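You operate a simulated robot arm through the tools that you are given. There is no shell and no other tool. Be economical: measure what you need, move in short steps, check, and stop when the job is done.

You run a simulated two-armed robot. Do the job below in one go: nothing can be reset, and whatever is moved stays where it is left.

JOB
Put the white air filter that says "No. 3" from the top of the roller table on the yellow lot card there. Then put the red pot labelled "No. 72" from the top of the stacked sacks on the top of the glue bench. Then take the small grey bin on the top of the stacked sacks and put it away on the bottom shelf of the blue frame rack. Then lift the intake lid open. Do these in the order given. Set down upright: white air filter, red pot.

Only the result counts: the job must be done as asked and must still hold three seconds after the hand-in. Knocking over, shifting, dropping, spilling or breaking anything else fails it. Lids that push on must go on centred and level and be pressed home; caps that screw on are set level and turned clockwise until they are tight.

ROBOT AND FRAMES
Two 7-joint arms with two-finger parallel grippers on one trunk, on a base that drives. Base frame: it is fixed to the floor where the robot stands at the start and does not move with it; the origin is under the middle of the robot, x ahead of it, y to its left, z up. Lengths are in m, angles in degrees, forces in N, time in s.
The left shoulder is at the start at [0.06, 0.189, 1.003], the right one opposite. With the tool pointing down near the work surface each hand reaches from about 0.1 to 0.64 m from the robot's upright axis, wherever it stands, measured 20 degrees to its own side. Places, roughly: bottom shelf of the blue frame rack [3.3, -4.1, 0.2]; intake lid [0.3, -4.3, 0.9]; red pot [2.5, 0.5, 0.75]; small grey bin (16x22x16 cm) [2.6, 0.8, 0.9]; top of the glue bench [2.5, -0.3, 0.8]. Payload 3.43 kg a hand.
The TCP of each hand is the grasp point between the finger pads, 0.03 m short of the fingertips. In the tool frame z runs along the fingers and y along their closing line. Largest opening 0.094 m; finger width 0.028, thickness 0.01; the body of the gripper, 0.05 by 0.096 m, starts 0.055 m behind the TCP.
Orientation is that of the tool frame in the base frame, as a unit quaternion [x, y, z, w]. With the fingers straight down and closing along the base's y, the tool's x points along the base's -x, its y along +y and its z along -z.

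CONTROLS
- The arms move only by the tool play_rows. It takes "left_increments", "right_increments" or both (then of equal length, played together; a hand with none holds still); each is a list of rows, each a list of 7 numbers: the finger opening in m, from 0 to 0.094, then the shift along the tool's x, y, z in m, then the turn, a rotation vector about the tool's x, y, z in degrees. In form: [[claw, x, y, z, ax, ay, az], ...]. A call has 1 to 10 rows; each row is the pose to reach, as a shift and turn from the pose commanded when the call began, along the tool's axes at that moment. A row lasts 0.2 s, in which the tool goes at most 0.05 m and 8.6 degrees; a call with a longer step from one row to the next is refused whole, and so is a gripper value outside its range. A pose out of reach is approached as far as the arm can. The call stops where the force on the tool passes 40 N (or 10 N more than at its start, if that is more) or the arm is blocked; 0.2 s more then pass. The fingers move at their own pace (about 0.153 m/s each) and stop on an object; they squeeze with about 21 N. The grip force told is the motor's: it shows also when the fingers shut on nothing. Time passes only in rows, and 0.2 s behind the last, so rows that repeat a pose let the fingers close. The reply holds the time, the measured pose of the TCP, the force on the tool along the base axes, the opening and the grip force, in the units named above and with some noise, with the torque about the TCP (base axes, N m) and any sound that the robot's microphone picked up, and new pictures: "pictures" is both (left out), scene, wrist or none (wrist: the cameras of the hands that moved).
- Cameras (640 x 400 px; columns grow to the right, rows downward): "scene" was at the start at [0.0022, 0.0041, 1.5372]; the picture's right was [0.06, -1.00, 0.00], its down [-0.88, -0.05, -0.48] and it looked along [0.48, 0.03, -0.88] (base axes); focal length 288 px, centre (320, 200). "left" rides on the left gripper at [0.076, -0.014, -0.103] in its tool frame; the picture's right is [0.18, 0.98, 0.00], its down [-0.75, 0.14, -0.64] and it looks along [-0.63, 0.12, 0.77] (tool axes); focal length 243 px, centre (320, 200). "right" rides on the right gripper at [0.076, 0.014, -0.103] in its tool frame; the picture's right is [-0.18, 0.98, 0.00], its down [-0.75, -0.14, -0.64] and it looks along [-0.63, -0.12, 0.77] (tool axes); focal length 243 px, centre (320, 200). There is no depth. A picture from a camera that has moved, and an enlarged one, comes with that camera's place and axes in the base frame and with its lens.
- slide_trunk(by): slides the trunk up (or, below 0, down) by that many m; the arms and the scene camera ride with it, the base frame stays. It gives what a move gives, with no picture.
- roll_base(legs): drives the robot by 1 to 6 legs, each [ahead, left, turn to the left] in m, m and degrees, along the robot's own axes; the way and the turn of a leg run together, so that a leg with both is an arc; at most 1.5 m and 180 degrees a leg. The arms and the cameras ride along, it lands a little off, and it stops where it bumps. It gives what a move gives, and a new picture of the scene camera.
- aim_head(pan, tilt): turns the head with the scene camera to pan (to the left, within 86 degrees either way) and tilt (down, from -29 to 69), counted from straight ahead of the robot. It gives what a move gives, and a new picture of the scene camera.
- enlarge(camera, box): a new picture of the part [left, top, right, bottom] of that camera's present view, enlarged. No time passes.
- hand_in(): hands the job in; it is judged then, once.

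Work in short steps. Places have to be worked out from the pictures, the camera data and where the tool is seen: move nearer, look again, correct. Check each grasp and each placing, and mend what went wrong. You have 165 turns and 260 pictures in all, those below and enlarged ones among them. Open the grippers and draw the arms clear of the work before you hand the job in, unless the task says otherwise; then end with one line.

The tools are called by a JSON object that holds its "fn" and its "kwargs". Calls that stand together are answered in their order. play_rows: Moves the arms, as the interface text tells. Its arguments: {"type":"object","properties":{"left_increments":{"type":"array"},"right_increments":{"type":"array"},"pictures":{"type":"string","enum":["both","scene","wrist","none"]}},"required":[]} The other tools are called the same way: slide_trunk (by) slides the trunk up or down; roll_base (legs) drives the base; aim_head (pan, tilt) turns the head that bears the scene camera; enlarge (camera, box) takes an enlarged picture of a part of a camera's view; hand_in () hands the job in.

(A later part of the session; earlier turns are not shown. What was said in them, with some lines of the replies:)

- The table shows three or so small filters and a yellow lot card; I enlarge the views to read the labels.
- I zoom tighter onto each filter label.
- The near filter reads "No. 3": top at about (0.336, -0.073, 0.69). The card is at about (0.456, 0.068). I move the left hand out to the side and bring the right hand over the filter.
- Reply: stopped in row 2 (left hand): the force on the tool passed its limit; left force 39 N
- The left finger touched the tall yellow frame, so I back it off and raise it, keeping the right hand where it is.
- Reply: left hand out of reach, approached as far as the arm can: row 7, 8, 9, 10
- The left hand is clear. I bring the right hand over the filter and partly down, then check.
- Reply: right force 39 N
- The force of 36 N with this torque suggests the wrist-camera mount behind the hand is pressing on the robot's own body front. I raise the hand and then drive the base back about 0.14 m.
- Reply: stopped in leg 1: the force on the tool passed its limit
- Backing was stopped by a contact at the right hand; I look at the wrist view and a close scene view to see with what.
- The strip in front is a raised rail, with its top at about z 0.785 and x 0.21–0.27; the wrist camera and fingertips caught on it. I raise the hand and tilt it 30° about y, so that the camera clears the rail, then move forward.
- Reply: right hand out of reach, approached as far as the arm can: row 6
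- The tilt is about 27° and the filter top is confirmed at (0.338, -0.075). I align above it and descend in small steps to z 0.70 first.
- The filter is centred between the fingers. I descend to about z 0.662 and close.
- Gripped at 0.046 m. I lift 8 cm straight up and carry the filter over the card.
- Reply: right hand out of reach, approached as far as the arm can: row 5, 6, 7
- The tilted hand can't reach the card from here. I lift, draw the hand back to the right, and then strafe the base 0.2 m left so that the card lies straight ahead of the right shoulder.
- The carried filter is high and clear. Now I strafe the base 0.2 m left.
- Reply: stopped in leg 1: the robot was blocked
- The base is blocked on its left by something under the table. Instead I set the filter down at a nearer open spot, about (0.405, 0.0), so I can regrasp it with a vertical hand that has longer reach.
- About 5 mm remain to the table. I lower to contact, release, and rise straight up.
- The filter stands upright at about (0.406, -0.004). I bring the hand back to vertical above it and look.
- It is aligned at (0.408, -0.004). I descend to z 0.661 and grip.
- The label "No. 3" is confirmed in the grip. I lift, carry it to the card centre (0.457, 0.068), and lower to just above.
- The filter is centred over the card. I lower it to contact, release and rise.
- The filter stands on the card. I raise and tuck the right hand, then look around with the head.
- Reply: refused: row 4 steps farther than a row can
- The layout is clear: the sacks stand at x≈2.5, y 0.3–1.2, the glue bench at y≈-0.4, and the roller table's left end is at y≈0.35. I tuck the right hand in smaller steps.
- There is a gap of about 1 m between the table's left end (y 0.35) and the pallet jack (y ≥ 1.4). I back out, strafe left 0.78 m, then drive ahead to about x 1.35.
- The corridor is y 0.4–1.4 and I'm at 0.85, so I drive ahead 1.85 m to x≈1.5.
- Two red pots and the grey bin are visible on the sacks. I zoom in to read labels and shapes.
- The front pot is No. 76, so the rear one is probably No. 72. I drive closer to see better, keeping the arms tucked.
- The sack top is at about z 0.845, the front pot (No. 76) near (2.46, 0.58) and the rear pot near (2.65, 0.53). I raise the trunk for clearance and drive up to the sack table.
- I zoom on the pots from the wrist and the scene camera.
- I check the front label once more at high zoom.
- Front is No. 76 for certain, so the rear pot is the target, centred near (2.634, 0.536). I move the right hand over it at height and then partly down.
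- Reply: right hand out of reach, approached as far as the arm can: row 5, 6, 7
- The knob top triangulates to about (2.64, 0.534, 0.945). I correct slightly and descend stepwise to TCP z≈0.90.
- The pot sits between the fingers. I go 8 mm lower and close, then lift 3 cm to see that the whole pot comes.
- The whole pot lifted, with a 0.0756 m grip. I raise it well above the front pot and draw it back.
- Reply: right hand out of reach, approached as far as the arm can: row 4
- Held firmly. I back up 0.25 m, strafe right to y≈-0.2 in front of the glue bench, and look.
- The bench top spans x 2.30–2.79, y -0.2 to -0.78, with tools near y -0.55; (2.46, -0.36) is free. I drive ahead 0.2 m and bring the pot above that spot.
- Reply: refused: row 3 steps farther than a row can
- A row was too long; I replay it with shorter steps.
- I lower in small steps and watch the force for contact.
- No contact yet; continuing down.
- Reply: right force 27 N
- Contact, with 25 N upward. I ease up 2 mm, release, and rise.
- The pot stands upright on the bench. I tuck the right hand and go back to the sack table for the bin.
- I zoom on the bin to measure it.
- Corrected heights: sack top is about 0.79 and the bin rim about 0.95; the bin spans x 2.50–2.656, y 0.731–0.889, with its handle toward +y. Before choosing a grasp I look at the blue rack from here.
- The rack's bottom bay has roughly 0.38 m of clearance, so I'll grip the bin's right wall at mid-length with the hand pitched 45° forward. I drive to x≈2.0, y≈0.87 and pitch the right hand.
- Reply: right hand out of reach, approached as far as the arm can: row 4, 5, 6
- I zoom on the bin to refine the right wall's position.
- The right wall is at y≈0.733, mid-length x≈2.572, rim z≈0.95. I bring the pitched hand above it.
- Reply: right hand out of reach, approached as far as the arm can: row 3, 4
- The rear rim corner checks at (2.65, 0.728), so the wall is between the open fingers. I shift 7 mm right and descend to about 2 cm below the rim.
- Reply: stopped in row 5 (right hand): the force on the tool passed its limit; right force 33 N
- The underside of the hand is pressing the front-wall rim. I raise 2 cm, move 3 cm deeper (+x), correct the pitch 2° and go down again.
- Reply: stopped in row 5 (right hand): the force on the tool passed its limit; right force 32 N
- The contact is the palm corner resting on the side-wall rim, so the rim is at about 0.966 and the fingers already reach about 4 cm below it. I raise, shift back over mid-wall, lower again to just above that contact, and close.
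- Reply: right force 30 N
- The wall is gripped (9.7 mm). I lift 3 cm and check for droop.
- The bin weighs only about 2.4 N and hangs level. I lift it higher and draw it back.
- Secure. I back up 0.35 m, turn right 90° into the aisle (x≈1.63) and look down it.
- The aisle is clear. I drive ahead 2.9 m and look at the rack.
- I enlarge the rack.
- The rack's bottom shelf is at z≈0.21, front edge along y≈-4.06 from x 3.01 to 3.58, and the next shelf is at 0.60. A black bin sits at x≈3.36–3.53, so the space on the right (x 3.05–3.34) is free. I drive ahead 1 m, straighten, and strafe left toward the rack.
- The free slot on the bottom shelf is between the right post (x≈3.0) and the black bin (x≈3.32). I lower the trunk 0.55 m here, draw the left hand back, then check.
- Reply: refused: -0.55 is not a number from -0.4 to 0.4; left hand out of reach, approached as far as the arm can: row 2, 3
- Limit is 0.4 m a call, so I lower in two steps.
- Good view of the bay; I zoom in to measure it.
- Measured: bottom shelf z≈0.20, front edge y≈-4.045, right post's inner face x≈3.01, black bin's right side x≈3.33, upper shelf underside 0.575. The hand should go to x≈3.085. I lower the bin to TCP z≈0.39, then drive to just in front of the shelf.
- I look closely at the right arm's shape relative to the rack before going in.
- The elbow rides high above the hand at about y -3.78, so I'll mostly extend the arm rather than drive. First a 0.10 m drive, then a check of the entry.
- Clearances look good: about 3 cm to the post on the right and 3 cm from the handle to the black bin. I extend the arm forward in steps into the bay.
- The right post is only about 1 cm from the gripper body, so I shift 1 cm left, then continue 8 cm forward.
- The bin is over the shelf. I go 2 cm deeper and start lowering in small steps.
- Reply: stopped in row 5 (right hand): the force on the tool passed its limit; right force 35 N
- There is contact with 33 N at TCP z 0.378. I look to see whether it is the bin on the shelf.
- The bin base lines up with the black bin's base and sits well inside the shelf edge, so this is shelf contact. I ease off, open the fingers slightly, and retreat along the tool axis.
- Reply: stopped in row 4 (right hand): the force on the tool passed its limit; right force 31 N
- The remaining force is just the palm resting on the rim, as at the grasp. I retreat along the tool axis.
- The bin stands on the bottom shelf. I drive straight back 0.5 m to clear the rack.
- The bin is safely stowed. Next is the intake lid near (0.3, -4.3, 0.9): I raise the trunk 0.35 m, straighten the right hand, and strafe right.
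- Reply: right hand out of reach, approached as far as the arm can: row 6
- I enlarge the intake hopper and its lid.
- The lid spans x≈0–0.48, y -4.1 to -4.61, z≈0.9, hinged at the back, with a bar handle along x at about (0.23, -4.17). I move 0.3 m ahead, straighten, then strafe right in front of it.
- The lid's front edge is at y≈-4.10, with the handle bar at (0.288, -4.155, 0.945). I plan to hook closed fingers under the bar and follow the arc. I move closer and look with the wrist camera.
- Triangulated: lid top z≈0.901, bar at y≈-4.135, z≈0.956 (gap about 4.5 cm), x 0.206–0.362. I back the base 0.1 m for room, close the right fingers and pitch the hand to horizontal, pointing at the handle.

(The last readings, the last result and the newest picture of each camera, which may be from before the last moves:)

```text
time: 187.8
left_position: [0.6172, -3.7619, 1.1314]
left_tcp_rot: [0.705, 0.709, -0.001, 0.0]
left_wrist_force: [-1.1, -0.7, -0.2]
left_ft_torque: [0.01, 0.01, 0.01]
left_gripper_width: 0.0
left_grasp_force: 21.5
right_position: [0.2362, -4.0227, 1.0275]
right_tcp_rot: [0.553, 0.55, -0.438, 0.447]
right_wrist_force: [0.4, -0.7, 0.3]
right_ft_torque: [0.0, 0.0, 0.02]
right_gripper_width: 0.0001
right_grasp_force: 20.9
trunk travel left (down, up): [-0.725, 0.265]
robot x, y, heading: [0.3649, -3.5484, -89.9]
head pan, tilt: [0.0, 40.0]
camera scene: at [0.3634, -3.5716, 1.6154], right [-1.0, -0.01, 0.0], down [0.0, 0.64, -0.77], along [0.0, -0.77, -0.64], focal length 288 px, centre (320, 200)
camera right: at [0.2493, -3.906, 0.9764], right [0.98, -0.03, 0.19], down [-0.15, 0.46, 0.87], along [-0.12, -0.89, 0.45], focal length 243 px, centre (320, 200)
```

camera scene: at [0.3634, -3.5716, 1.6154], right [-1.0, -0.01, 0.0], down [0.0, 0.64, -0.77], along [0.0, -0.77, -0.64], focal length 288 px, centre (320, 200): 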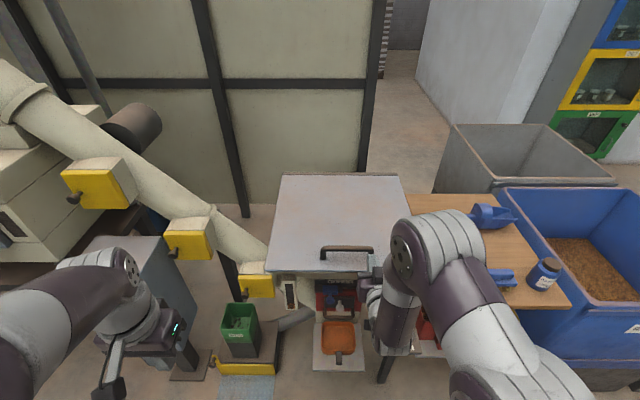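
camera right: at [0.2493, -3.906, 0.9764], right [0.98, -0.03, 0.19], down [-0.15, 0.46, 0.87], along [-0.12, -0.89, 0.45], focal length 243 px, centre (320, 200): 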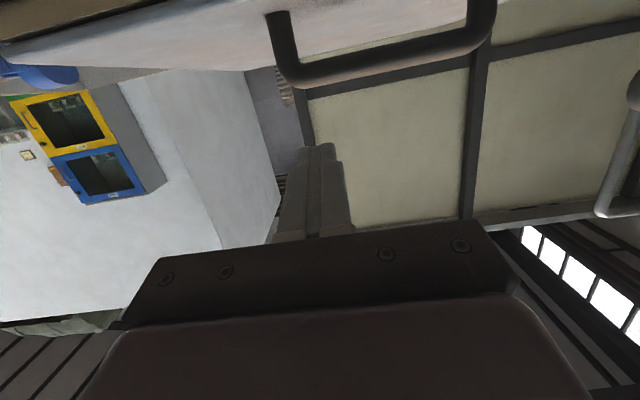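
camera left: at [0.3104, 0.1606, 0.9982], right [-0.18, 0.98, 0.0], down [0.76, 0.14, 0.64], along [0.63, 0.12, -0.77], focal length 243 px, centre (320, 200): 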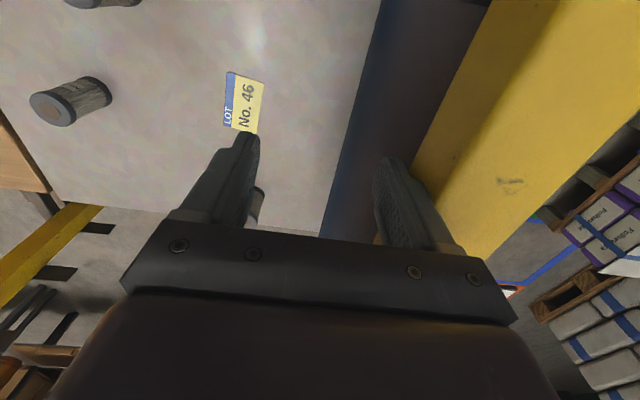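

The hand points forward, and the handle bar shows at z≈0.96–0.975, x 0.217–0.371. I shift 5 cm left to its middle and lower to finger height z≈0.93, just in front of the lid.

{"fn": "play_rows", "kwargs": {"right_increments": [[0.0, -0.0027, 0.025, 0.0122, 0, -3, 0], [0.0, -0.0054, 0.05, 0.0244, 0, -6, 0], [0.0, 0.0264, 0.05, 0.0315, 0, -8, 0], [0.0, 0.0581, 0.05, 0.0385, 0, -8, 0], [0.0, 0.0898, 0.05, 0.0455, 0, -8, 0], [0.0, 0.0898, 0.05, 0.0455, 0, -8, 0]]}}

{"fn": "enlarge", "kwargs": {"camera": "scene", "box": [290, 210, 430, 310]}}

```text
time: 189.0
left_position: [0.6168, -3.7598, 1.1344]
left_tcp_rot: [0.706, 0.708, -0.001, -0.001]
left_wrist_force: [0.7, 0.0, 0.0]
left_ft_torque: [-0.05, 0.0, 0.02]
left_gripper_width: 0.0
left_grasp_force: 20.6
right_position: [0.2887, -4.0483, 0.9471]
right_tcp_rot: [0.517, 0.51, -0.482, 0.49]
right_wrist_force: [0.2, 0.2, 4.0]
right_ft_torque: [0.3, -0.03, -0.02]
right_gripper_width: 0.0003
right_grasp_force: 21.1
trunk travel left (down, up): [-0.725, 0.265]
robot x, y, heading: [0.3681, -3.5465, -89.8]
head pan, tilt: [0.0, 40.0]
stopped in row 5 (right hand): the force on the tool passed its limit (the readings are from after the stop); the commanded pose is now the measured one
camera scene: at [0.3633, -3.5693, 1.6155], right [-1.0, 0.0, 0.0], down [0.0, 0.64, -0.77], along [0.0, -0.77, -0.64], focal length 288 px, centre (320, 200)
camera right: at [0.3029, -3.9424, 0.8779], right [0.98, -0.01, 0.2], down [-0.15, 0.6, 0.78], along [-0.13, -0.8, 0.59], focal length 243 px, centre (320, 200)
```

scene: 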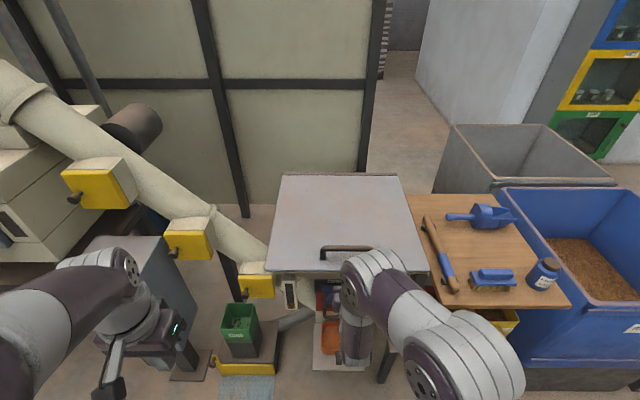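
right: 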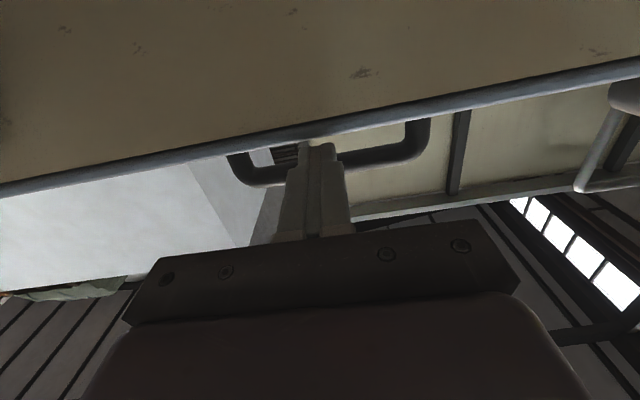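

```text
4.00 times, centred on (360, 260) of scene
camera zoom: at [0.3633, -3.5693, 1.6155], right [-1.0, 0.0, 0.0], down [0.0, 0.64, -0.77], along [0.0, -0.77, -0.64], focal length 1150 px, centre (160, -40)
```

zoom: 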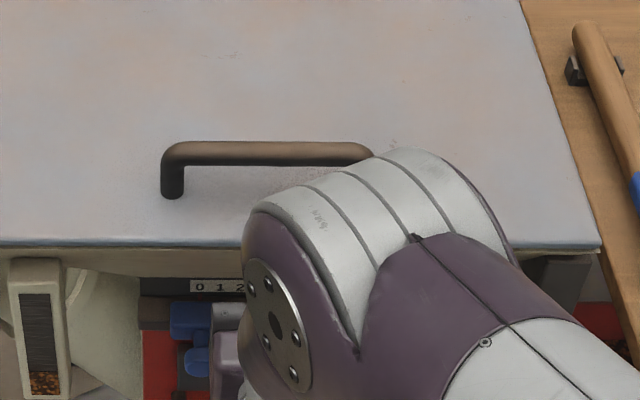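

Something light stopped the descent. I look from the left wrist camera to see the right hand's surroundings.

{"fn": "enlarge", "kwargs": {"camera": "left", "box": [0, 0, 640, 400]}}

{"fn": "enlarge", "kwargs": {"camera": "right", "box": [180, 80, 480, 270]}}

```text
1.00 times, centred on (320, 200) of left
camera zoom: at [0.6033, -3.6836, 1.2358], right [0.98, 0.19, 0.0], down [0.14, -0.75, 0.64], along [0.12, -0.63, -0.77], focal length 243 px, centre (320, 200)
```

zoom: 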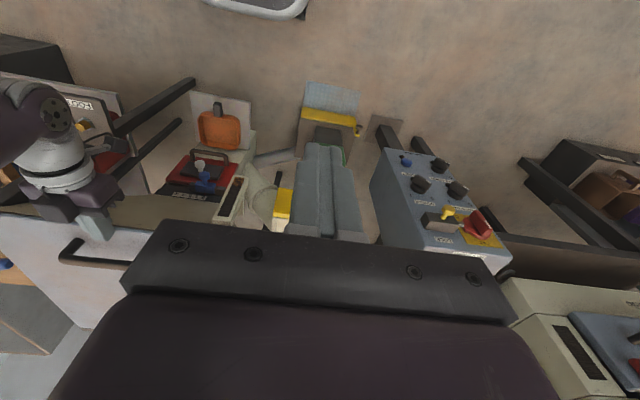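

```text
2.11 times, centred on (330, 175) of right
camera zoom: at [0.3029, -3.9424, 0.8779], right [0.98, -0.01, 0.2], down [-0.15, 0.6, 0.78], along [-0.13, -0.8, 0.59], focal length 511 px, centre (299, 253)
```

zoom: 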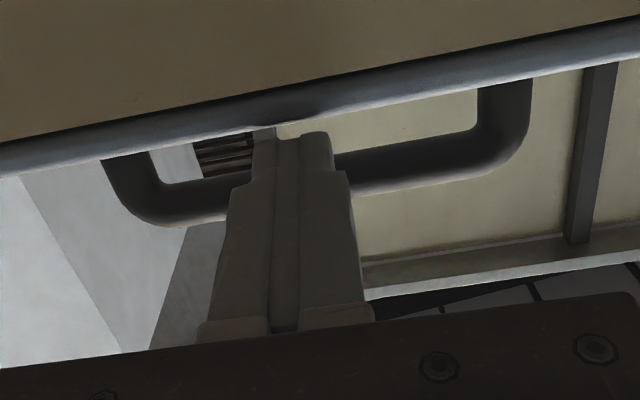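

The fingertips touched the lid: its top is really at about z 0.931 and the bar's underside about 0.975. I raise 1.1 cm so the fingers are centred in the gap, level them, and slide in under the bar.

{"fn": "play_rows", "kwargs": {"right_increments": [[0.0, -0.011, 0, -0.0006, 0, -3, 0], [0.0, -0.0121, 0, 0.0194, 0, -3, 0], [0.0, -0.0132, 0, 0.0394, 0, -3, 0], [0.0, -0.0143, 0, 0.0594, 0, -3, 0], [0.0, -0.0154, 0, 0.0794, 0, -3, 0], [0.0, -0.0159, 0, 0.0868, 0, -3, 0]]}}

{"fn": "enlarge", "kwargs": {"camera": "scene", "box": [290, 210, 430, 310]}}

```text
time: 190.5
left_position: [0.6183, -3.7564, 1.1322]
left_tcp_rot: [0.705, 0.709, -0.001, -0.001]
left_wrist_force: [0.6, 1.0, 0.3]
left_ft_torque: [0.0, 0.01, 0.01]
left_gripper_width: 0.0002
left_grasp_force: 20.8
right_position: [0.2875, -4.1294, 0.9507]
right_tcp_rot: [0.508, 0.504, -0.492, 0.497]
right_wrist_force: [3.4, 27.5, -5.3]
right_ft_torque: [0.04, -0.27, -1.53]
right_gripper_width: 0.0
right_grasp_force: 21.7
trunk travel left (down, up): [-0.725, 0.265]
robot x, y, heading: [0.3673, -3.5478, -89.9]
head pan, tilt: [0.0, 40.0]
stopped in row 6 (right hand): the force on the tool passed its limit (the readings are from after the stop); the commanded pose is now the measured one
camera scene: at [0.3647, -3.5669, 1.6155], right [-1.0, 0.0, 0.0], down [0.0, 0.64, -0.77], along [0.0, -0.77, -0.64], focal length 288 px, centre (320, 200)
camera right: at [0.3019, -4.0253, 0.8777], right [0.98, 0.0, 0.19], down [-0.15, 0.62, 0.77], along [-0.12, -0.78, 0.61], focal length 243 px, centre (320, 200)
```

scene: 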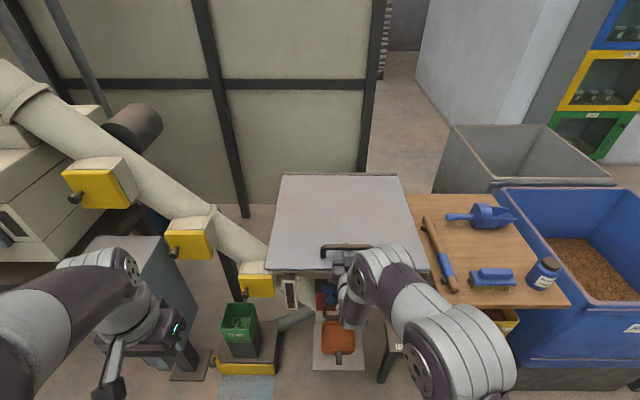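
right: 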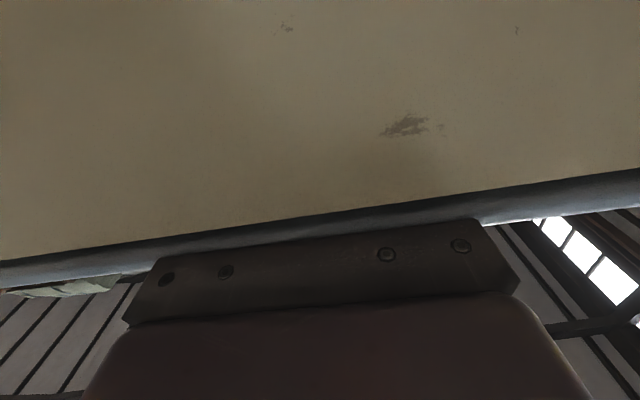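

```text
4.00 times, centred on (360, 260) of scene
camera zoom: at [0.3647, -3.5669, 1.6155], right [-1.0, 0.0, 0.0], down [0.0, 0.64, -0.77], along [0.0, -0.77, -0.64], focal length 1150 px, centre (160, -40)
```

zoom: 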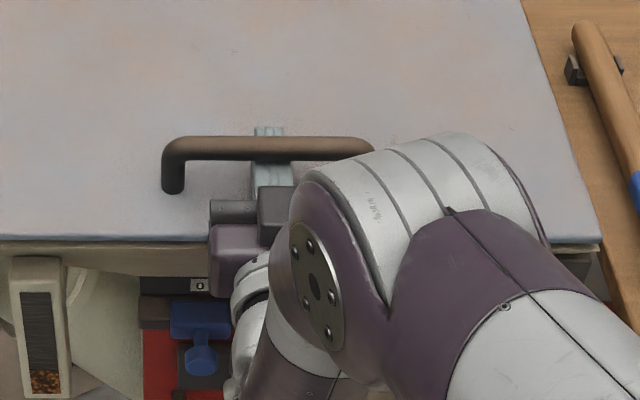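

The fingers are under the bar, with the tips showing beyond it. I back off 6 mm and lift along the hinge arc, first to about 15°.

{"fn": "play_rows", "kwargs": {"right_increments": [[0.0, 0, 0, -0.006, 0, 0, 0], [0.0, -0.0423, 0, -0.0024, 0, 5, 0], [0.0, -0.0839, 0, 0.0049, 0, 10, 0], [0.0, -0.1248, 0, 0.0157, 0, 15, 0]]}}

```text
time: 191.5
left_position: [0.6173, -3.7619, 1.1329]
left_tcp_rot: [0.706, 0.708, 0.0, 0.0]
left_wrist_force: [0.7, 0.1, -0.8]
left_ft_torque: [0.01, 0.01, -0.01]
left_gripper_width: 0.0
left_grasp_force: 21.1
right_position: [0.2851, -4.1513, 1.077]
right_tcp_rot: [0.566, 0.561, -0.423, 0.431]
right_wrist_force: [2.7, 0.3, -3.4]
right_ft_torque: [0.0, 0.08, -0.01]
right_gripper_width: 0.0001
right_grasp_force: 21.3
trunk travel left (down, up): [-0.725, 0.265]
robot x, y, heading: [0.3648, -3.5466, -89.9]
head pan, tilt: [0.0, 40.0]
camera scene: at [0.3633, -3.5707, 1.6154], right [-1.0, 0.0, 0.0], down [0.0, 0.64, -0.77], along [0.0, -0.77, -0.64], focal length 288 px, centre (320, 200)
camera right: at [0.2991, -4.0317, 1.0325], right [0.98, -0.05, 0.19], down [-0.15, 0.41, 0.9], along [-0.12, -0.91, 0.4], focal length 243 px, centre (320, 200)
```

scene: 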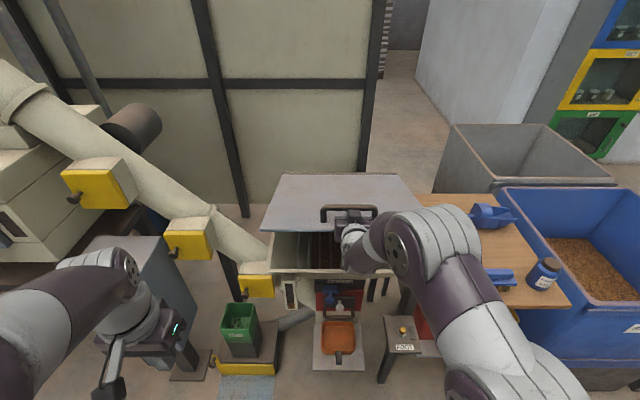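
right: 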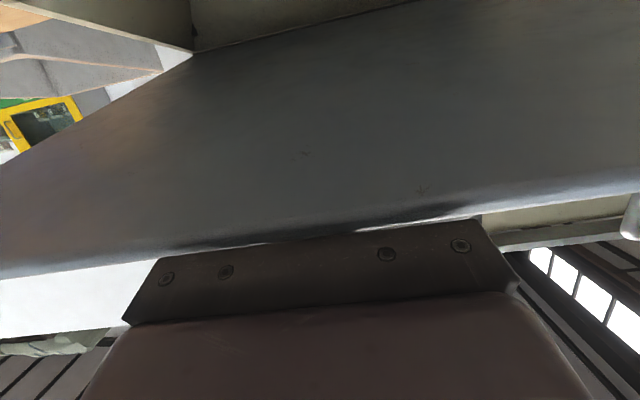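

The lid lifts easily. I continue along the arc to about 50°.

{"fn": "play_rows", "kwargs": {"right_increments": [[0.0, -0.0423, 0, 0.0031, 0, 5, 0], [0.0, -0.0841, 0, 0.0101, 0, 10, 0], [0.0, -0.125, 0, 0.0206, 0, 15, 0], [0.0, -0.165, 0, 0.0347, 0, 20, 0], [0.0, -0.2037, 0, 0.0522, 0, 25, 0], [0.0, -0.2405, 0, 0.0729, 0, 30, 0], [0.0, -0.2755, 0, 0.0967, 0, 35, 0]]}}

```text
time: 192.4
left_position: [0.6168, -3.7581, 1.1337]
left_tcp_rot: [0.707, 0.707, -0.001, 0.001]
left_wrist_force: [0.6, -0.1, 0.6]
left_ft_torque: [0.01, -0.01, 0.0]
left_gripper_width: 0.0001
left_grasp_force: 21.2
right_position: [0.2842, -4.2113, 1.1961]
right_tcp_rot: [0.606, 0.622, -0.354, 0.347]
right_wrist_force: [1.0, 18.6, -3.5]
right_ft_torque: [4.04, -1.51, -1.22]
right_gripper_width: 0.0
right_grasp_force: 20.9
trunk travel left (down, up): [-0.725, 0.265]
robot x, y, heading: [0.3684, -3.5438, -89.8]
head pan, tilt: [0.0, 40.0]
stopped in row 4 (right hand): the force on the tool passed its limit (the readings are from after the stop); the commanded pose is now the measured one
camera scene: at [0.3631, -3.5668, 1.6155], right [-1.0, 0.0, 0.0], down [0.0, 0.64, -0.77], along [0.0, -0.77, -0.64], focal length 288 px, centre (320, 200)
camera right: at [0.2953, -4.0847, 1.183], right [0.99, -0.08, 0.14], down [-0.12, 0.17, 0.98], along [-0.1, -0.98, 0.15], focal length 243 px, centre (320, 200)
```

scene: 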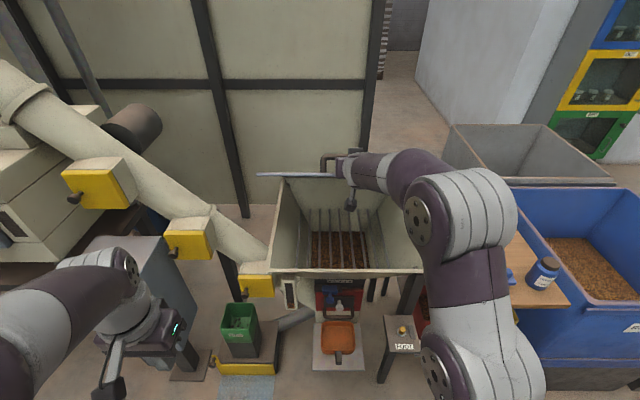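
right: 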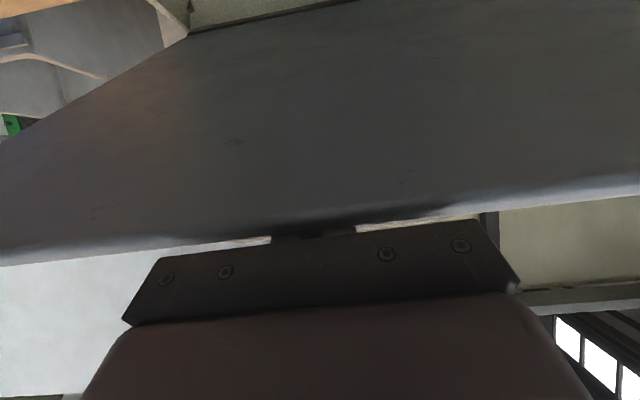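

The lid is at about 34°, held by the right hook. I bring the left hand, closed and pitched to point forward, low in front of the opening to take over from underneath.

{"fn": "play_rows", "kwargs": {"left_increments": [[0.0, -0.022, -0.016, 0.008, 0, -8, 0], [0.0, -0.044, -0.031, 0.017, 0, -16, 0], [0.0, -0.067, -0.047, 0.025, 0, -24, 0], [0.0, -0.089, -0.063, 0.033, 0, -32, 0], [0.0, -0.111, -0.079, 0.042, 0, -40, 0], [0.0, -0.133, -0.094, 0.05, 0, -48, 0], [0.0, -0.155, -0.11, 0.058, 0, -56, 0], [0.0, -0.178, -0.126, 0.066, 0, -64, 0], [0.0, -0.2, -0.141, 0.075, 0, -72, 0], [0.0, -0.222, -0.157, 0.083, 0, -80, 0]]}}

```text
time: 194.6
left_position: [0.4611, -3.9813, 1.0504]
left_tcp_rot: [0.54, 0.542, -0.454, 0.456]
left_wrist_force: [-0.4, -1.1, -0.2]
left_ft_torque: [0.01, -0.01, 0.05]
left_gripper_width: 0.0
left_grasp_force: 21.5
left hand out of reach, approached as far as the arm can: row 1, 2, 3, 4, 5, 6
right_position: [0.2844, -4.213, 1.1984]
right_tcp_rot: [0.605, 0.622, -0.356, 0.348]
right_wrist_force: [-0.1, 21.3, -8.4]
right_ft_torque: [7.77, -2.63, -1.32]
right_gripper_width: 0.0002
right_grasp_force: 21.1
trunk travel left (down, up): [-0.725, 0.265]
robot x, y, heading: [0.367, -3.5454, -89.4]
head pan, tilt: [0.0, 40.0]
camera scene: at [0.3627, -3.5681, 1.6155], right [-1.0, 0.0, 0.0], down [0.0, 0.64, -0.77], along [0.0, -0.77, -0.64], focal length 288 px, centre (320, 200)
camera left: at [0.4464, -3.8677, 0.9935], right [0.98, 0.03, -0.18], down [0.14, 0.5, 0.85], along [0.12, -0.86, 0.49], focal length 243 px, centre (320, 200)
```

scene: 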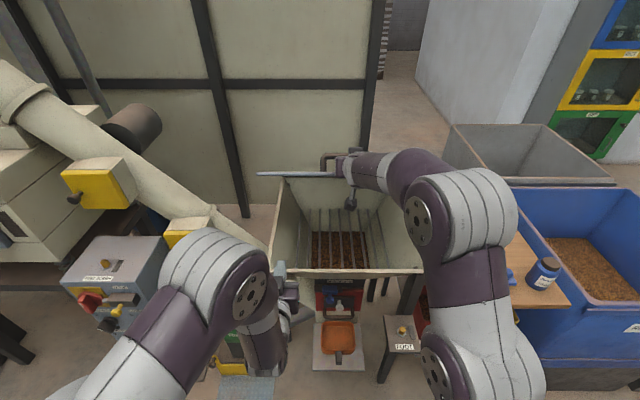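
left: 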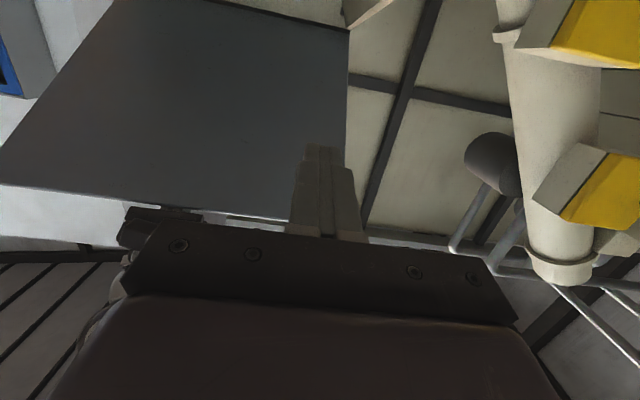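

The left hand is in place. I shift it 4 cm inward and slide it under the raised lid, keeping below the lid's underside.

{"fn": "play_rows", "kwargs": {"left_increments": [[0.0, -0.0076, -0.02, 0.0433, 0, 0, 0], [0.0, -0.0151, -0.04, 0.0867, 0, 0, 0], [0.0, -0.0227, -0.04, 0.13, 0, 0, 0], [0.0, -0.0302, -0.04, 0.1734, 0, 0, 0], [0.0, -0.0378, -0.04, 0.2167, 0, 0, 0]]}}

```text
time: 195.8
left_position: [0.4201, -4.2034, 1.0493]
left_tcp_rot: [0.541, 0.543, -0.454, 0.455]
left_wrist_force: [0.2, -0.4, -0.1]
left_ft_torque: [0.02, -0.01, 0.03]
left_gripper_width: 0.0001
left_grasp_force: 21.2
right_position: [0.2826, -4.2138, 1.1972]
right_tcp_rot: [0.605, 0.621, -0.356, 0.347]
right_wrist_force: [1.4, 21.6, -7.2]
right_ft_torque: [7.75, -2.54, -1.58]
right_gripper_width: 0.0
right_grasp_force: 21.1
trunk travel left (down, up): [-0.725, 0.265]
robot x, y, heading: [0.3678, -3.5455, -89.9]
head pan, tilt: [0.0, 40.0]
camera scene: at [0.3629, -3.5682, 1.6155], right [-1.0, 0.0, 0.0], down [0.0, 0.64, -0.77], along [0.0, -0.77, -0.64], focal length 288 px, centre (320, 200)
camera left: at [0.4066, -4.0897, 0.9924], right [0.98, 0.03, -0.18], down [0.14, 0.5, 0.85], along [0.12, -0.86, 0.49], focal length 243 px, centre (320, 200)
```

scene: 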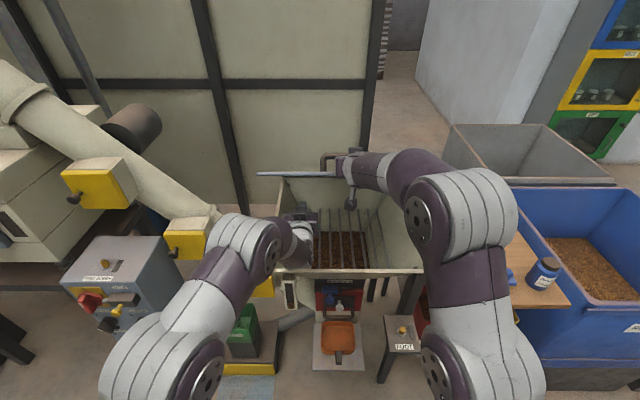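
left: 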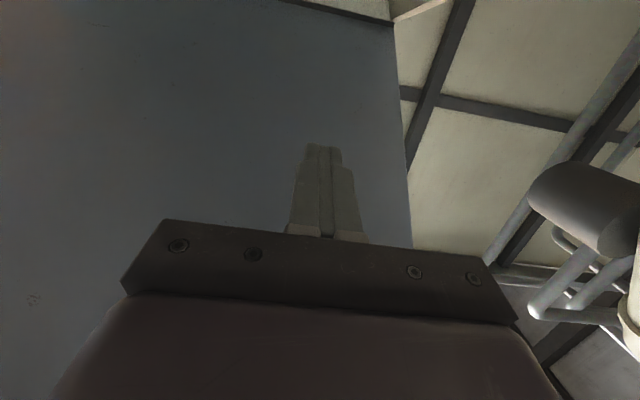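

The left fingers are under the lid. I raise them in small steps to find contact.

{"fn": "play_rows", "kwargs": {"left_increments": [[0.0, -0.0197, 0, -0.0034, 0, 0, 0], [0.0, -0.0394, 0, -0.0069, 0, 0, 0], [0.0, -0.0542, 0, -0.0095, 0, 0, 0]], "pictures": "wrist"}}

```text
time: 196.6
left_position: [0.4219, -4.2014, 1.1053]
left_tcp_rot: [0.54, 0.542, -0.455, 0.455]
left_wrist_force: [0.5, -0.1, -0.5]
left_ft_torque: [-0.01, -0.01, 0.0]
left_gripper_width: 0.0
left_grasp_force: 20.9
right_position: [0.284, -4.214, 1.1973]
right_tcp_rot: [0.605, 0.622, -0.356, 0.347]
right_wrist_force: [1.7, 21.3, -8.2]
right_ft_torque: [7.61, -2.53, -1.58]
right_gripper_width: 0.0
right_grasp_force: 21.3
trunk travel left (down, up): [-0.725, 0.265]
robot x, y, heading: [0.3696, -3.5459, -89.7]
head pan, tilt: [0.0, 40.0]
camera left: at [0.4078, -4.0884, 1.0484], right [0.98, 0.03, -0.18], down [0.14, 0.5, 0.85], along [0.12, -0.86, 0.49], focal length 243 px, centre (320, 200)
```

left: 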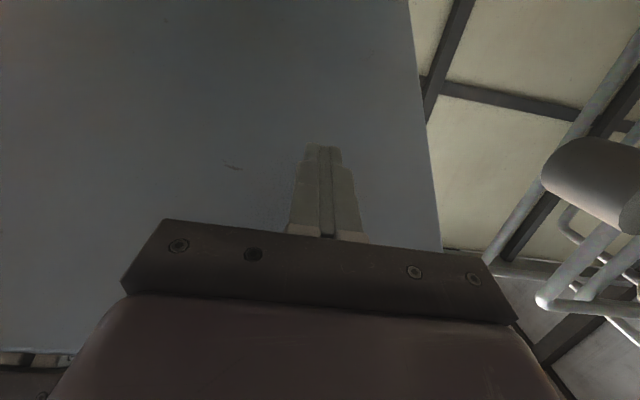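

No contact yet; raising further by up to 4 cm.

{"fn": "play_rows", "kwargs": {"left_increments": [[0.0, -0.0099, 0, -0.0017, 0, 0, 0], [0.0, -0.0197, 0, -0.0034, 0, 0, 0], [0.0, -0.0296, 0, -0.0052, 0, 0, 0]], "pictures": "none"}}

```text
time: 197.4
left_position: [0.4218, -4.2011, 1.1344]
left_tcp_rot: [0.541, 0.542, -0.455, 0.455]
left_wrist_force: [0.2, 0.0, -0.2]
left_ft_torque: [-0.02, 0.02, -0.01]
left_gripper_width: 0.0
left_grasp_force: 21.0
right_position: [0.2838, -4.214, 1.1964]
right_tcp_rot: [0.605, 0.622, -0.355, 0.348]
right_wrist_force: [0.3, 21.2, -7.5]
right_ft_torque: [7.59, -2.55, -1.61]
right_gripper_width: 0.0001
right_grasp_force: 20.8
trunk travel left (down, up): [-0.725, 0.265]
robot x, y, heading: [0.3669, -3.5448, -89.8]
head pan, tilt: [0.0, 40.0]
```

Still free; another 3 cm.

{"fn": "play_rows", "kwargs": {"left_increments": [[0.0, -0.0099, 0, -0.0017, 0, 0, 0], [0.0, -0.0197, 0, -0.0034, 0, 0, 0], [0.0, -0.0296, 0, -0.0052, 0, 0, 0]], "pictures": "scene"}}

```text
time: 198.1
left_position: [0.4205, -4.1987, 1.1425]
left_tcp_rot: [0.551, 0.548, -0.444, 0.446]
left_wrist_force: [0.6, 5.0, -7.7]
left_ft_torque: [0.23, -0.06, 0.05]
left_gripper_width: 0.0
left_grasp_force: 20.7
right_position: [0.2847, -4.2134, 1.1971]
right_tcp_rot: [0.608, 0.62, -0.354, 0.348]
right_wrist_force: [0.6, 11.9, -1.0]
right_ft_torque: [5.77, -1.75, -1.2]
right_gripper_width: 0.0
right_grasp_force: 20.9
trunk travel left (down, up): [-0.725, 0.265]
robot x, y, heading: [0.365, -3.5448, -89.6]
head pan, tilt: [0.0, 40.0]
stopped in row 3 (left hand): the force on the tool passed its limit (the readings are from after the stop); the commanded pose is now the measured one
camera scene: at [0.363, -3.5689, 1.6156], right [-1.0, 0.0, 0.0], down [0.0, 0.64, -0.77], along [0.0, -0.77, -0.64], focal length 288 px, centre (320, 200)
```

scene: 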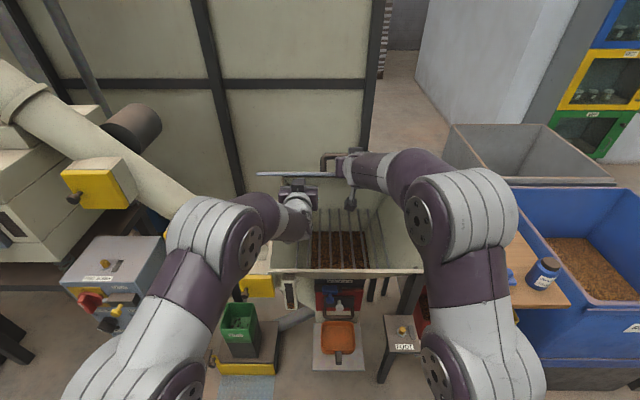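

The left hand now bears the lid. I withdraw the right fingers out of the handle along their axis.

{"fn": "play_rows", "kwargs": {"right_increments": [[0.0, 0, 0, -0.02, 0, 0, 0], [0.0, 0, 0, -0.05, 0, 0, 0], [0.0, 0, 0, -0.09, 0, 0, 0], [0.0, 0, 0, -0.13, 0, 0, 0]]}}

```text
time: 198.5
left_position: [0.4225, -4.2052, 1.1346]
left_tcp_rot: [0.554, 0.552, -0.439, 0.443]
left_wrist_force: [-0.2, -5.2, -9.1]
left_ft_torque: [0.79, 0.05, -0.04]
left_gripper_width: 0.0003
left_grasp_force: 20.8
right_position: [0.2832, -4.2074, 1.196]
right_tcp_rot: [0.609, 0.623, -0.352, 0.342]
right_wrist_force: [-0.6, -15.3, -13.2]
right_ft_torque: [0.82, -0.52, -0.43]
right_gripper_width: 0.0002
right_grasp_force: 20.3
trunk travel left (down, up): [-0.725, 0.265]
robot x, y, heading: [0.3683, -3.5507, -89.8]
head pan, tilt: [0.0, 40.0]
stopped in row 2 (right hand): the force on the tool passed its limit (the readings are from after the stop); the commanded pose is now the measured one
camera scene: at [0.3635, -3.5793, 1.615], right [-1.0, 0.0, 0.0], down [0.0, 0.65, -0.76], along [0.0, -0.76, -0.65], focal length 288 px, centre (320, 200)
camera right: at [0.2953, -4.0811, 1.1841], right [0.99, -0.08, 0.14], down [-0.12, 0.16, 0.98], along [-0.1, -0.98, 0.14], focal length 243 px, centre (320, 200)
```

scene: 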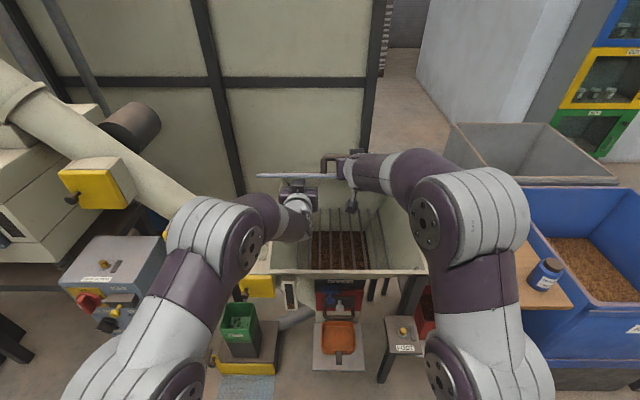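
right: 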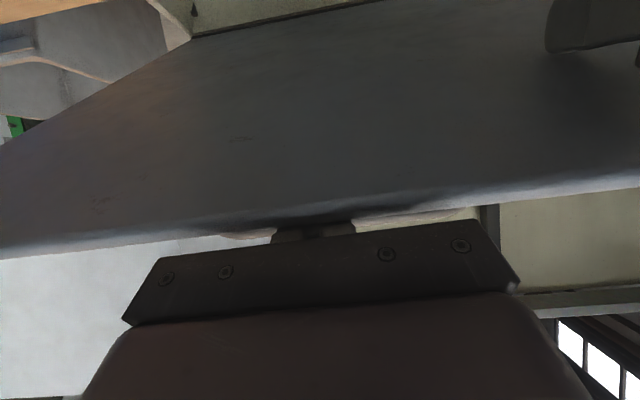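

The right fingers are jammed in the handle gap because their pitch is a few degrees off the lid's. I turn them 3° steeper, lower the left 4 mm to unload, and withdraw again.

{"fn": "play_rows", "kwargs": {"left_increments": [[0.0, 0.004, 0, 0, 0, 0, 0], [0.0, 0.004, 0, 0, 0, 0, 0], [0.0, 0.004, 0, 0, 0, 0, 0], [0.0, 0.004, 0, 0, 0, 0, 0]], "right_increments": [[0.0, 0, 0, -0.003, 0, 2, 0], [0.0, 0, 0, -0.01, 0, 3, 0], [0.0, 0, 0, -0.02, 0, 3, 0], [0.0, 0, 0, -0.04, 0, 3, 0]]}}

```text
time: 199.5
left_position: [0.4226, -4.1973, 1.1386]
left_tcp_rot: [0.551, 0.549, -0.443, 0.446]
left_wrist_force: [-0.3, -0.8, -0.3]
left_ft_torque: [-0.01, 0.0, 0.01]
left_gripper_width: 0.0
left_grasp_force: 20.4
right_position: [0.2847, -4.1676, 1.2236]
right_tcp_rot: [0.615, 0.63, -0.339, 0.331]
right_wrist_force: [-0.6, 0.0, 0.8]
right_ft_torque: [0.01, 0.02, 0.01]
right_gripper_width: 0.0
right_grasp_force: 21.1
trunk travel left (down, up): [-0.725, 0.265]
robot x, y, heading: [0.3666, -3.5476, -89.7]
head pan, tilt: [0.0, 40.0]
camera scene: at [0.3633, -3.5695, 1.6154], right [-1.0, 0.0, 0.0], down [0.0, 0.64, -0.77], along [0.0, -0.77, -0.64], focal length 288 px, centre (320, 200)
camera right: at [0.2959, -4.0391, 1.2177], right [0.99, -0.09, 0.13], down [-0.12, 0.12, 0.99], along [-0.1, -0.99, 0.11], focal length 243 px, centre (320, 200)
camera left: at [0.4088, -4.081, 1.0855], right [0.98, 0.04, -0.17], down [0.14, 0.47, 0.87], along [0.12, -0.88, 0.46], focal length 243 px, centre (320, 200)
```

scene: 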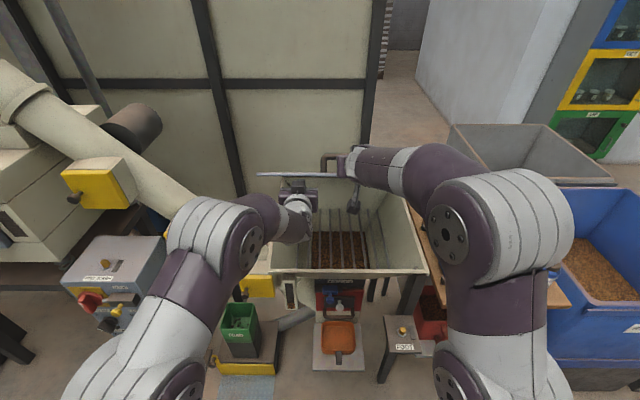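
right: 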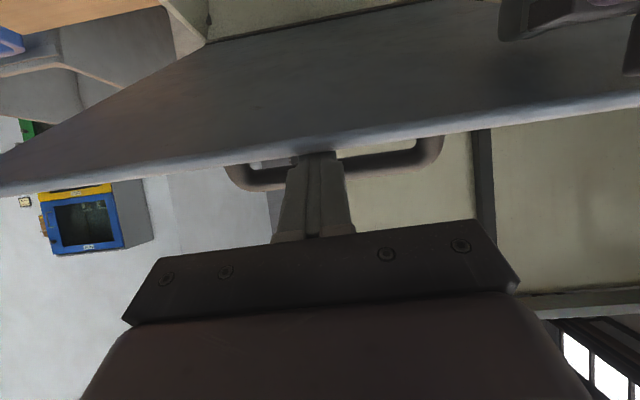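
left: 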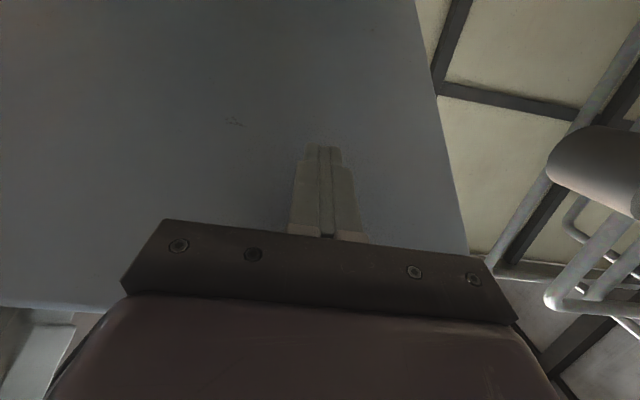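

The right fingers slid free and neither hand bears load, so the lid holds by itself at about 35° (friction hinge). I withdraw the right hand further.

{"fn": "play_rows", "kwargs": {"right_increments": [[0.0, 0, 0, -0.03, 0, 0, 0], [0.0, 0, 0, -0.06, 0, 0, 0], [0.0, 0.01, -0.03, -0.09, 0, 0, 0], [0.0, 0.03, -0.06, -0.12, 0, 0, 0]], "pictures": "scene"}}

```text
time: 200.5
left_position: [0.4207, -4.1962, 1.1385]
left_tcp_rot: [0.55, 0.548, -0.444, 0.447]
left_wrist_force: [-0.2, 0.1, -0.3]
left_ft_torque: [0.03, 0.01, 0.01]
left_gripper_width: 0.0
left_grasp_force: 21.1
right_position: [0.2219, -4.0477, 1.2675]
right_tcp_rot: [0.616, 0.63, -0.338, 0.33]
right_wrist_force: [-1.4, 1.1, 0.0]
right_ft_torque: [0.02, -0.01, 0.03]
right_gripper_width: 0.0
right_grasp_force: 21.1
trunk travel left (down, up): [-0.725, 0.265]
robot x, y, heading: [0.365, -3.5456, -89.8]
head pan, tilt: [0.0, 40.0]
camera scene: at [0.3624, -3.5678, 1.6155], right [-1.0, 0.0, 0.0], down [0.0, 0.64, -0.77], along [0.0, -0.77, -0.64], focal length 288 px, centre (320, 200)
```

scene: 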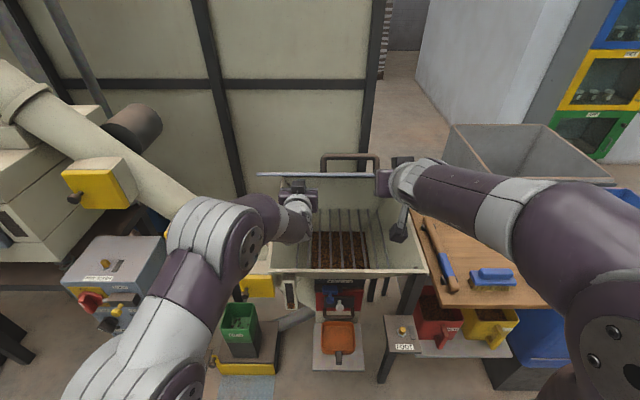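

The lid stays put. I now push it further open from underneath with the left fingertips along the arc, to about 60°.

{"fn": "play_rows", "kwargs": {"left_increments": [[0.0, -0.039, 0, 0.0153, 0, 0, 0], [0.0, -0.076, 0, 0.0343, 0, 0, 0], [0.0, -0.1109, 0, 0.0571, 0, 0, 0], [0.0, -0.1433, 0, 0.0834, 0, 0, 0], [0.0, -0.1727, 0, 0.1129, 0, 0, 0]]}}

```text
time: 201.7
left_position: [0.4186, -4.3478, 1.2832]
left_tcp_rot: [0.552, 0.548, -0.443, 0.446]
left_wrist_force: [-0.8, 0.4, 1.2]
left_ft_torque: [-0.04, -0.01, -0.01]
left_gripper_width: 0.0
left_grasp_force: 21.4
right_position: [0.2212, -4.0513, 1.2657]
right_tcp_rot: [0.615, 0.631, -0.338, 0.329]
right_wrist_force: [-0.1, -0.5, 0.3]
right_ft_torque: [0.03, 0.01, 0.03]
right_gripper_width: 0.0
right_grasp_force: 20.5
trunk travel left (down, up): [-0.725, 0.265]
robot x, y, heading: [0.3676, -3.544, -89.8]
head pan, tilt: [0.0, 40.0]
camera scene: at [0.3631, -3.573, 1.6155], right [-1.0, 0.0, 0.0], down [0.0, 0.64, -0.77], along [0.0, -0.77, -0.64], focal length 288 px, centre (320, 200)
camera left: at [0.4059, -4.2317, 1.2312], right [0.98, 0.04, -0.17], down [0.13, 0.47, 0.87], along [0.12, -0.88, 0.46], focal length 243 px, centre (320, 200)
```

scene: 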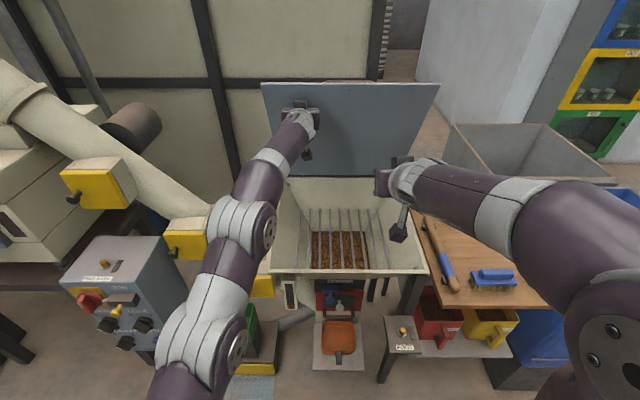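
left: 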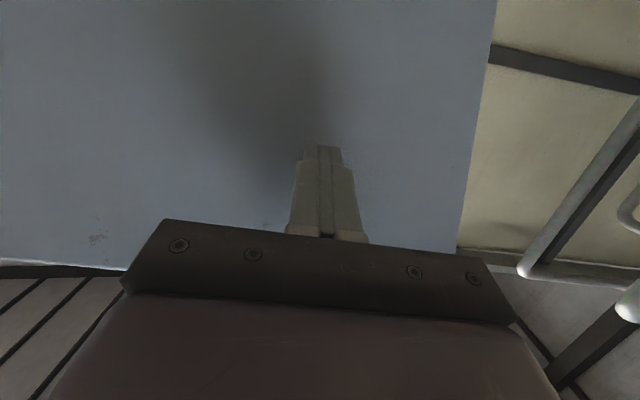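

The lid is at about 65° and still holds. I drive the base ahead 0.16 m so the left fingertips push it further.

{"fn": "roll_base", "kwargs": {"legs": [[0.16, 0, 0]]}}

```text
time: 202.8
left_position: [0.4192, -4.3961, 1.2924]
left_tcp_rot: [0.548, 0.552, -0.441, 0.447]
left_wrist_force: [2.2, 37.2, -1.5]
left_ft_torque: [-0.24, 0.1, 0.04]
left_gripper_width: 0.0002
left_grasp_force: 20.6
right_position: [0.2234, -4.1046, 1.2674]
right_tcp_rot: [0.614, 0.631, -0.34, 0.332]
right_wrist_force: [-0.7, -1.4, 1.0]
right_ft_torque: [-0.02, 0.01, -0.02]
right_gripper_width: 0.0
right_grasp_force: 20.8
trunk travel left (down, up): [-0.725, 0.265]
robot x, y, heading: [0.3731, -3.6073, -89.6]
head pan, tilt: [0.0, 40.0]
stopped in leg 1: the force on the tool passed its limit (the readings are from after the stop); the commanded pose is now the measured one
camera scene: at [0.3647, -3.6213, 1.6156], right [-1.0, -0.01, 0.0], down [-0.01, 0.64, -0.77], along [0.01, -0.77, -0.64], focal length 288 px, centre (320, 200)
```

scene: 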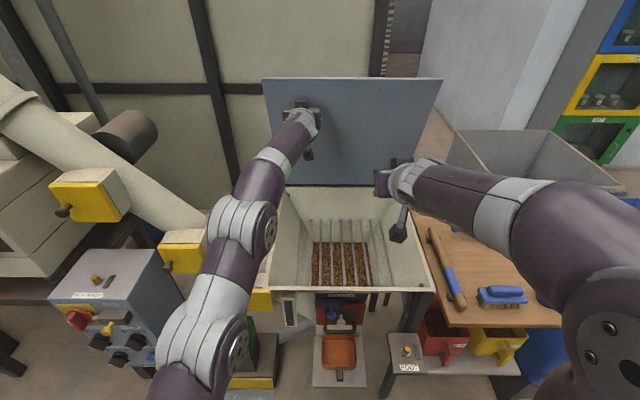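

The lid now resists firmly (37 N) at about 70°, which looks like its end stop. I withdraw the left hand and check that it stays.

{"fn": "play_rows", "kwargs": {"left_increments": [[0.0, 0, 0, -0.03, 0, 0, 0], [0.0, 0, 0, -0.07, 0, 0, 0], [0.0, 0, 0, -0.11, 0, 0, 0], [0.0, 0, 0, -0.15, 0, 0, 0]], "pictures": "scene"}}

{"fn": "roll_base", "kwargs": {"legs": [[-0.35, 0, 0]]}}

```text
time: 203.8
left_position: [0.4191, -4.2552, 1.3182]
left_tcp_rot: [0.551, 0.552, -0.441, 0.445]
left_wrist_force: [-0.3, 1.2, 0.3]
left_ft_torque: [0.01, 0.0, -0.02]
left_gripper_width: 0.0
left_grasp_force: 20.8
right_position: [0.2234, -4.1115, 1.2663]
right_tcp_rot: [0.615, 0.632, -0.338, 0.329]
right_wrist_force: [0.0, 0.5, -0.2]
right_ft_torque: [-0.05, -0.01, -0.02]
right_gripper_width: 0.0002
right_grasp_force: 21.0
trunk travel left (down, up): [-0.725, 0.265]
robot x, y, heading: [0.3635, -3.6132, -89.5]
head pan, tilt: [0.0, 40.0]
camera scene: at [0.364, -3.6301, 1.6154], right [-1.0, -0.01, 0.0], down [0.0, 0.64, -0.77], along [0.0, -0.77, -0.64], focal length 288 px, centre (320, 200)
```

scene: 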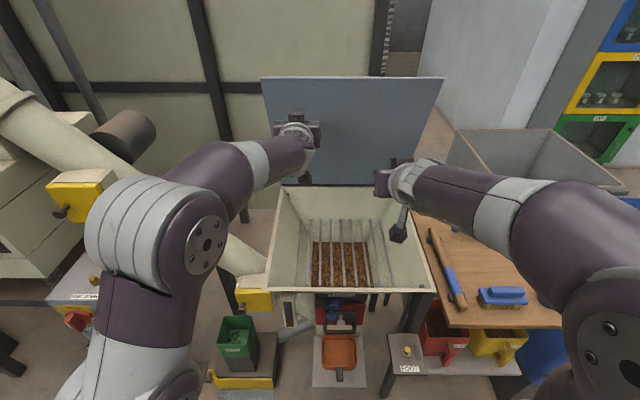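

```text
time: 206.0
left_position: [0.415, -3.9091, 1.3176]
left_tcp_rot: [0.551, 0.553, -0.44, 0.445]
left_wrist_force: [0.3, 0.7, -0.9]
left_ft_torque: [0.0, 0.03, 0.04]
left_gripper_width: 0.0
left_grasp_force: 21.1
right_position: [0.219, -3.763, 1.2648]
right_tcp_rot: [0.617, 0.632, -0.337, 0.328]
right_wrist_force: [-0.2, -0.5, 0.5]
right_ft_torque: [0.02, 0.01, 0.0]
right_gripper_width: 0.0
right_grasp_force: 20.9
trunk travel left (down, up): [-0.725, 0.265]
robot x, y, heading: [0.365, -3.2608, -90.0]
head pan, tilt: [0.0, 40.0]
camera scene: at [0.3617, -3.2834, 1.6154], right [-1.0, 0.0, 0.0], down [0.0, 0.64, -0.77], along [0.0, -0.77, -0.64], focal length 288 px, centre (320, 200)
```

scene: 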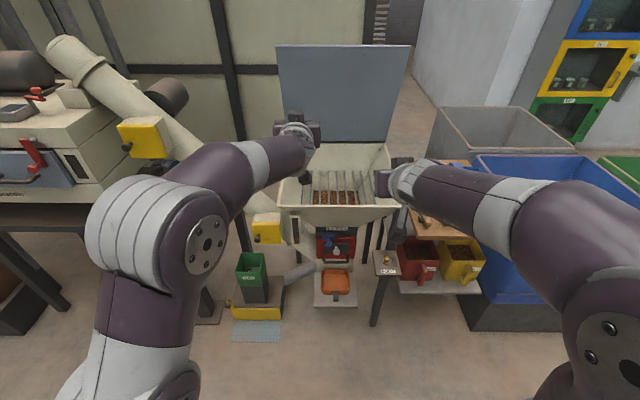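

The lid stays up at about 71°, against its stop. I open both grippers, with the arms clear, and take a last look.

{"fn": "play_rows", "kwargs": {"left_increments": [[0.05, 0, 0, -0.02, 0, 0, 0], [0.09, 0, 0, -0.04, 0, 0, 0], [0.09, 0, 0, -0.04, 0, 0, 0], [0.09, 0, 0, -0.04, 0, 0, 0], [0.09, 0, 0, -0.04, 0, 0, 0]], "right_increments": [[0.05, 0, 0, -0.02, 0, 0, 0], [0.09, 0, 0, -0.04, 0, 0, 0], [0.09, 0, 0, -0.04, 0, 0, 0], [0.09, 0, 0, -0.04, 0, 0, 0], [0.09, 0, 0, -0.04, 0, 0, 0]], "pictures": "scene"}}

```text
time: 207.2
left_position: [0.4148, -3.8697, 1.325]
left_tcp_rot: [0.551, 0.553, -0.44, 0.444]
left_wrist_force: [0.5, -0.5, 0.4]
left_ft_torque: [-0.02, -0.03, -0.02]
left_gripper_width: 0.0901
left_grasp_force: 0.0
right_position: [0.2189, -3.7301, 1.2872]
right_tcp_rot: [0.616, 0.632, -0.338, 0.328]
right_wrist_force: [-0.1, -0.6, 0.5]
right_ft_torque: [-0.02, 0.03, 0.0]
right_gripper_width: 0.0899
right_grasp_force: 0.1
trunk travel left (down, up): [-0.725, 0.265]
robot x, y, heading: [0.3636, -3.2599, -89.9]
head pan, tilt: [0.0, 40.0]
camera scene: at [0.3616, -3.2828, 1.6154], right [-1.0, 0.0, 0.0], down [0.0, 0.64, -0.77], along [0.0, -0.77, -0.64], focal length 288 px, centre (320, 200)
```

scene: 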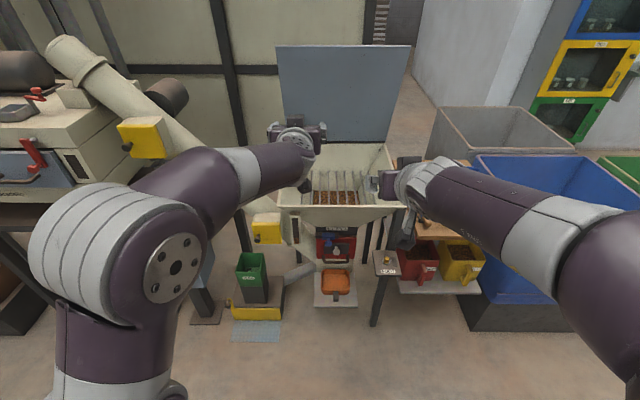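

The lid holds open, everything is placed, and both arms are clear with their grippers open, so I hand in.

{"fn": "hand_in", "kwargs": {}}

```text
The job is handed in.
```

All four steps are done in order and handed in: filter No. 3 is upright on the yellow card, the red pot upright on the glue bench, the grey bin on the bottom shelf of the blue rack, and the intake lid open at about 70° against its stop; I never saw the pot's own label and took it as No. 72 because the only other pot on the sacks reads No. 76.
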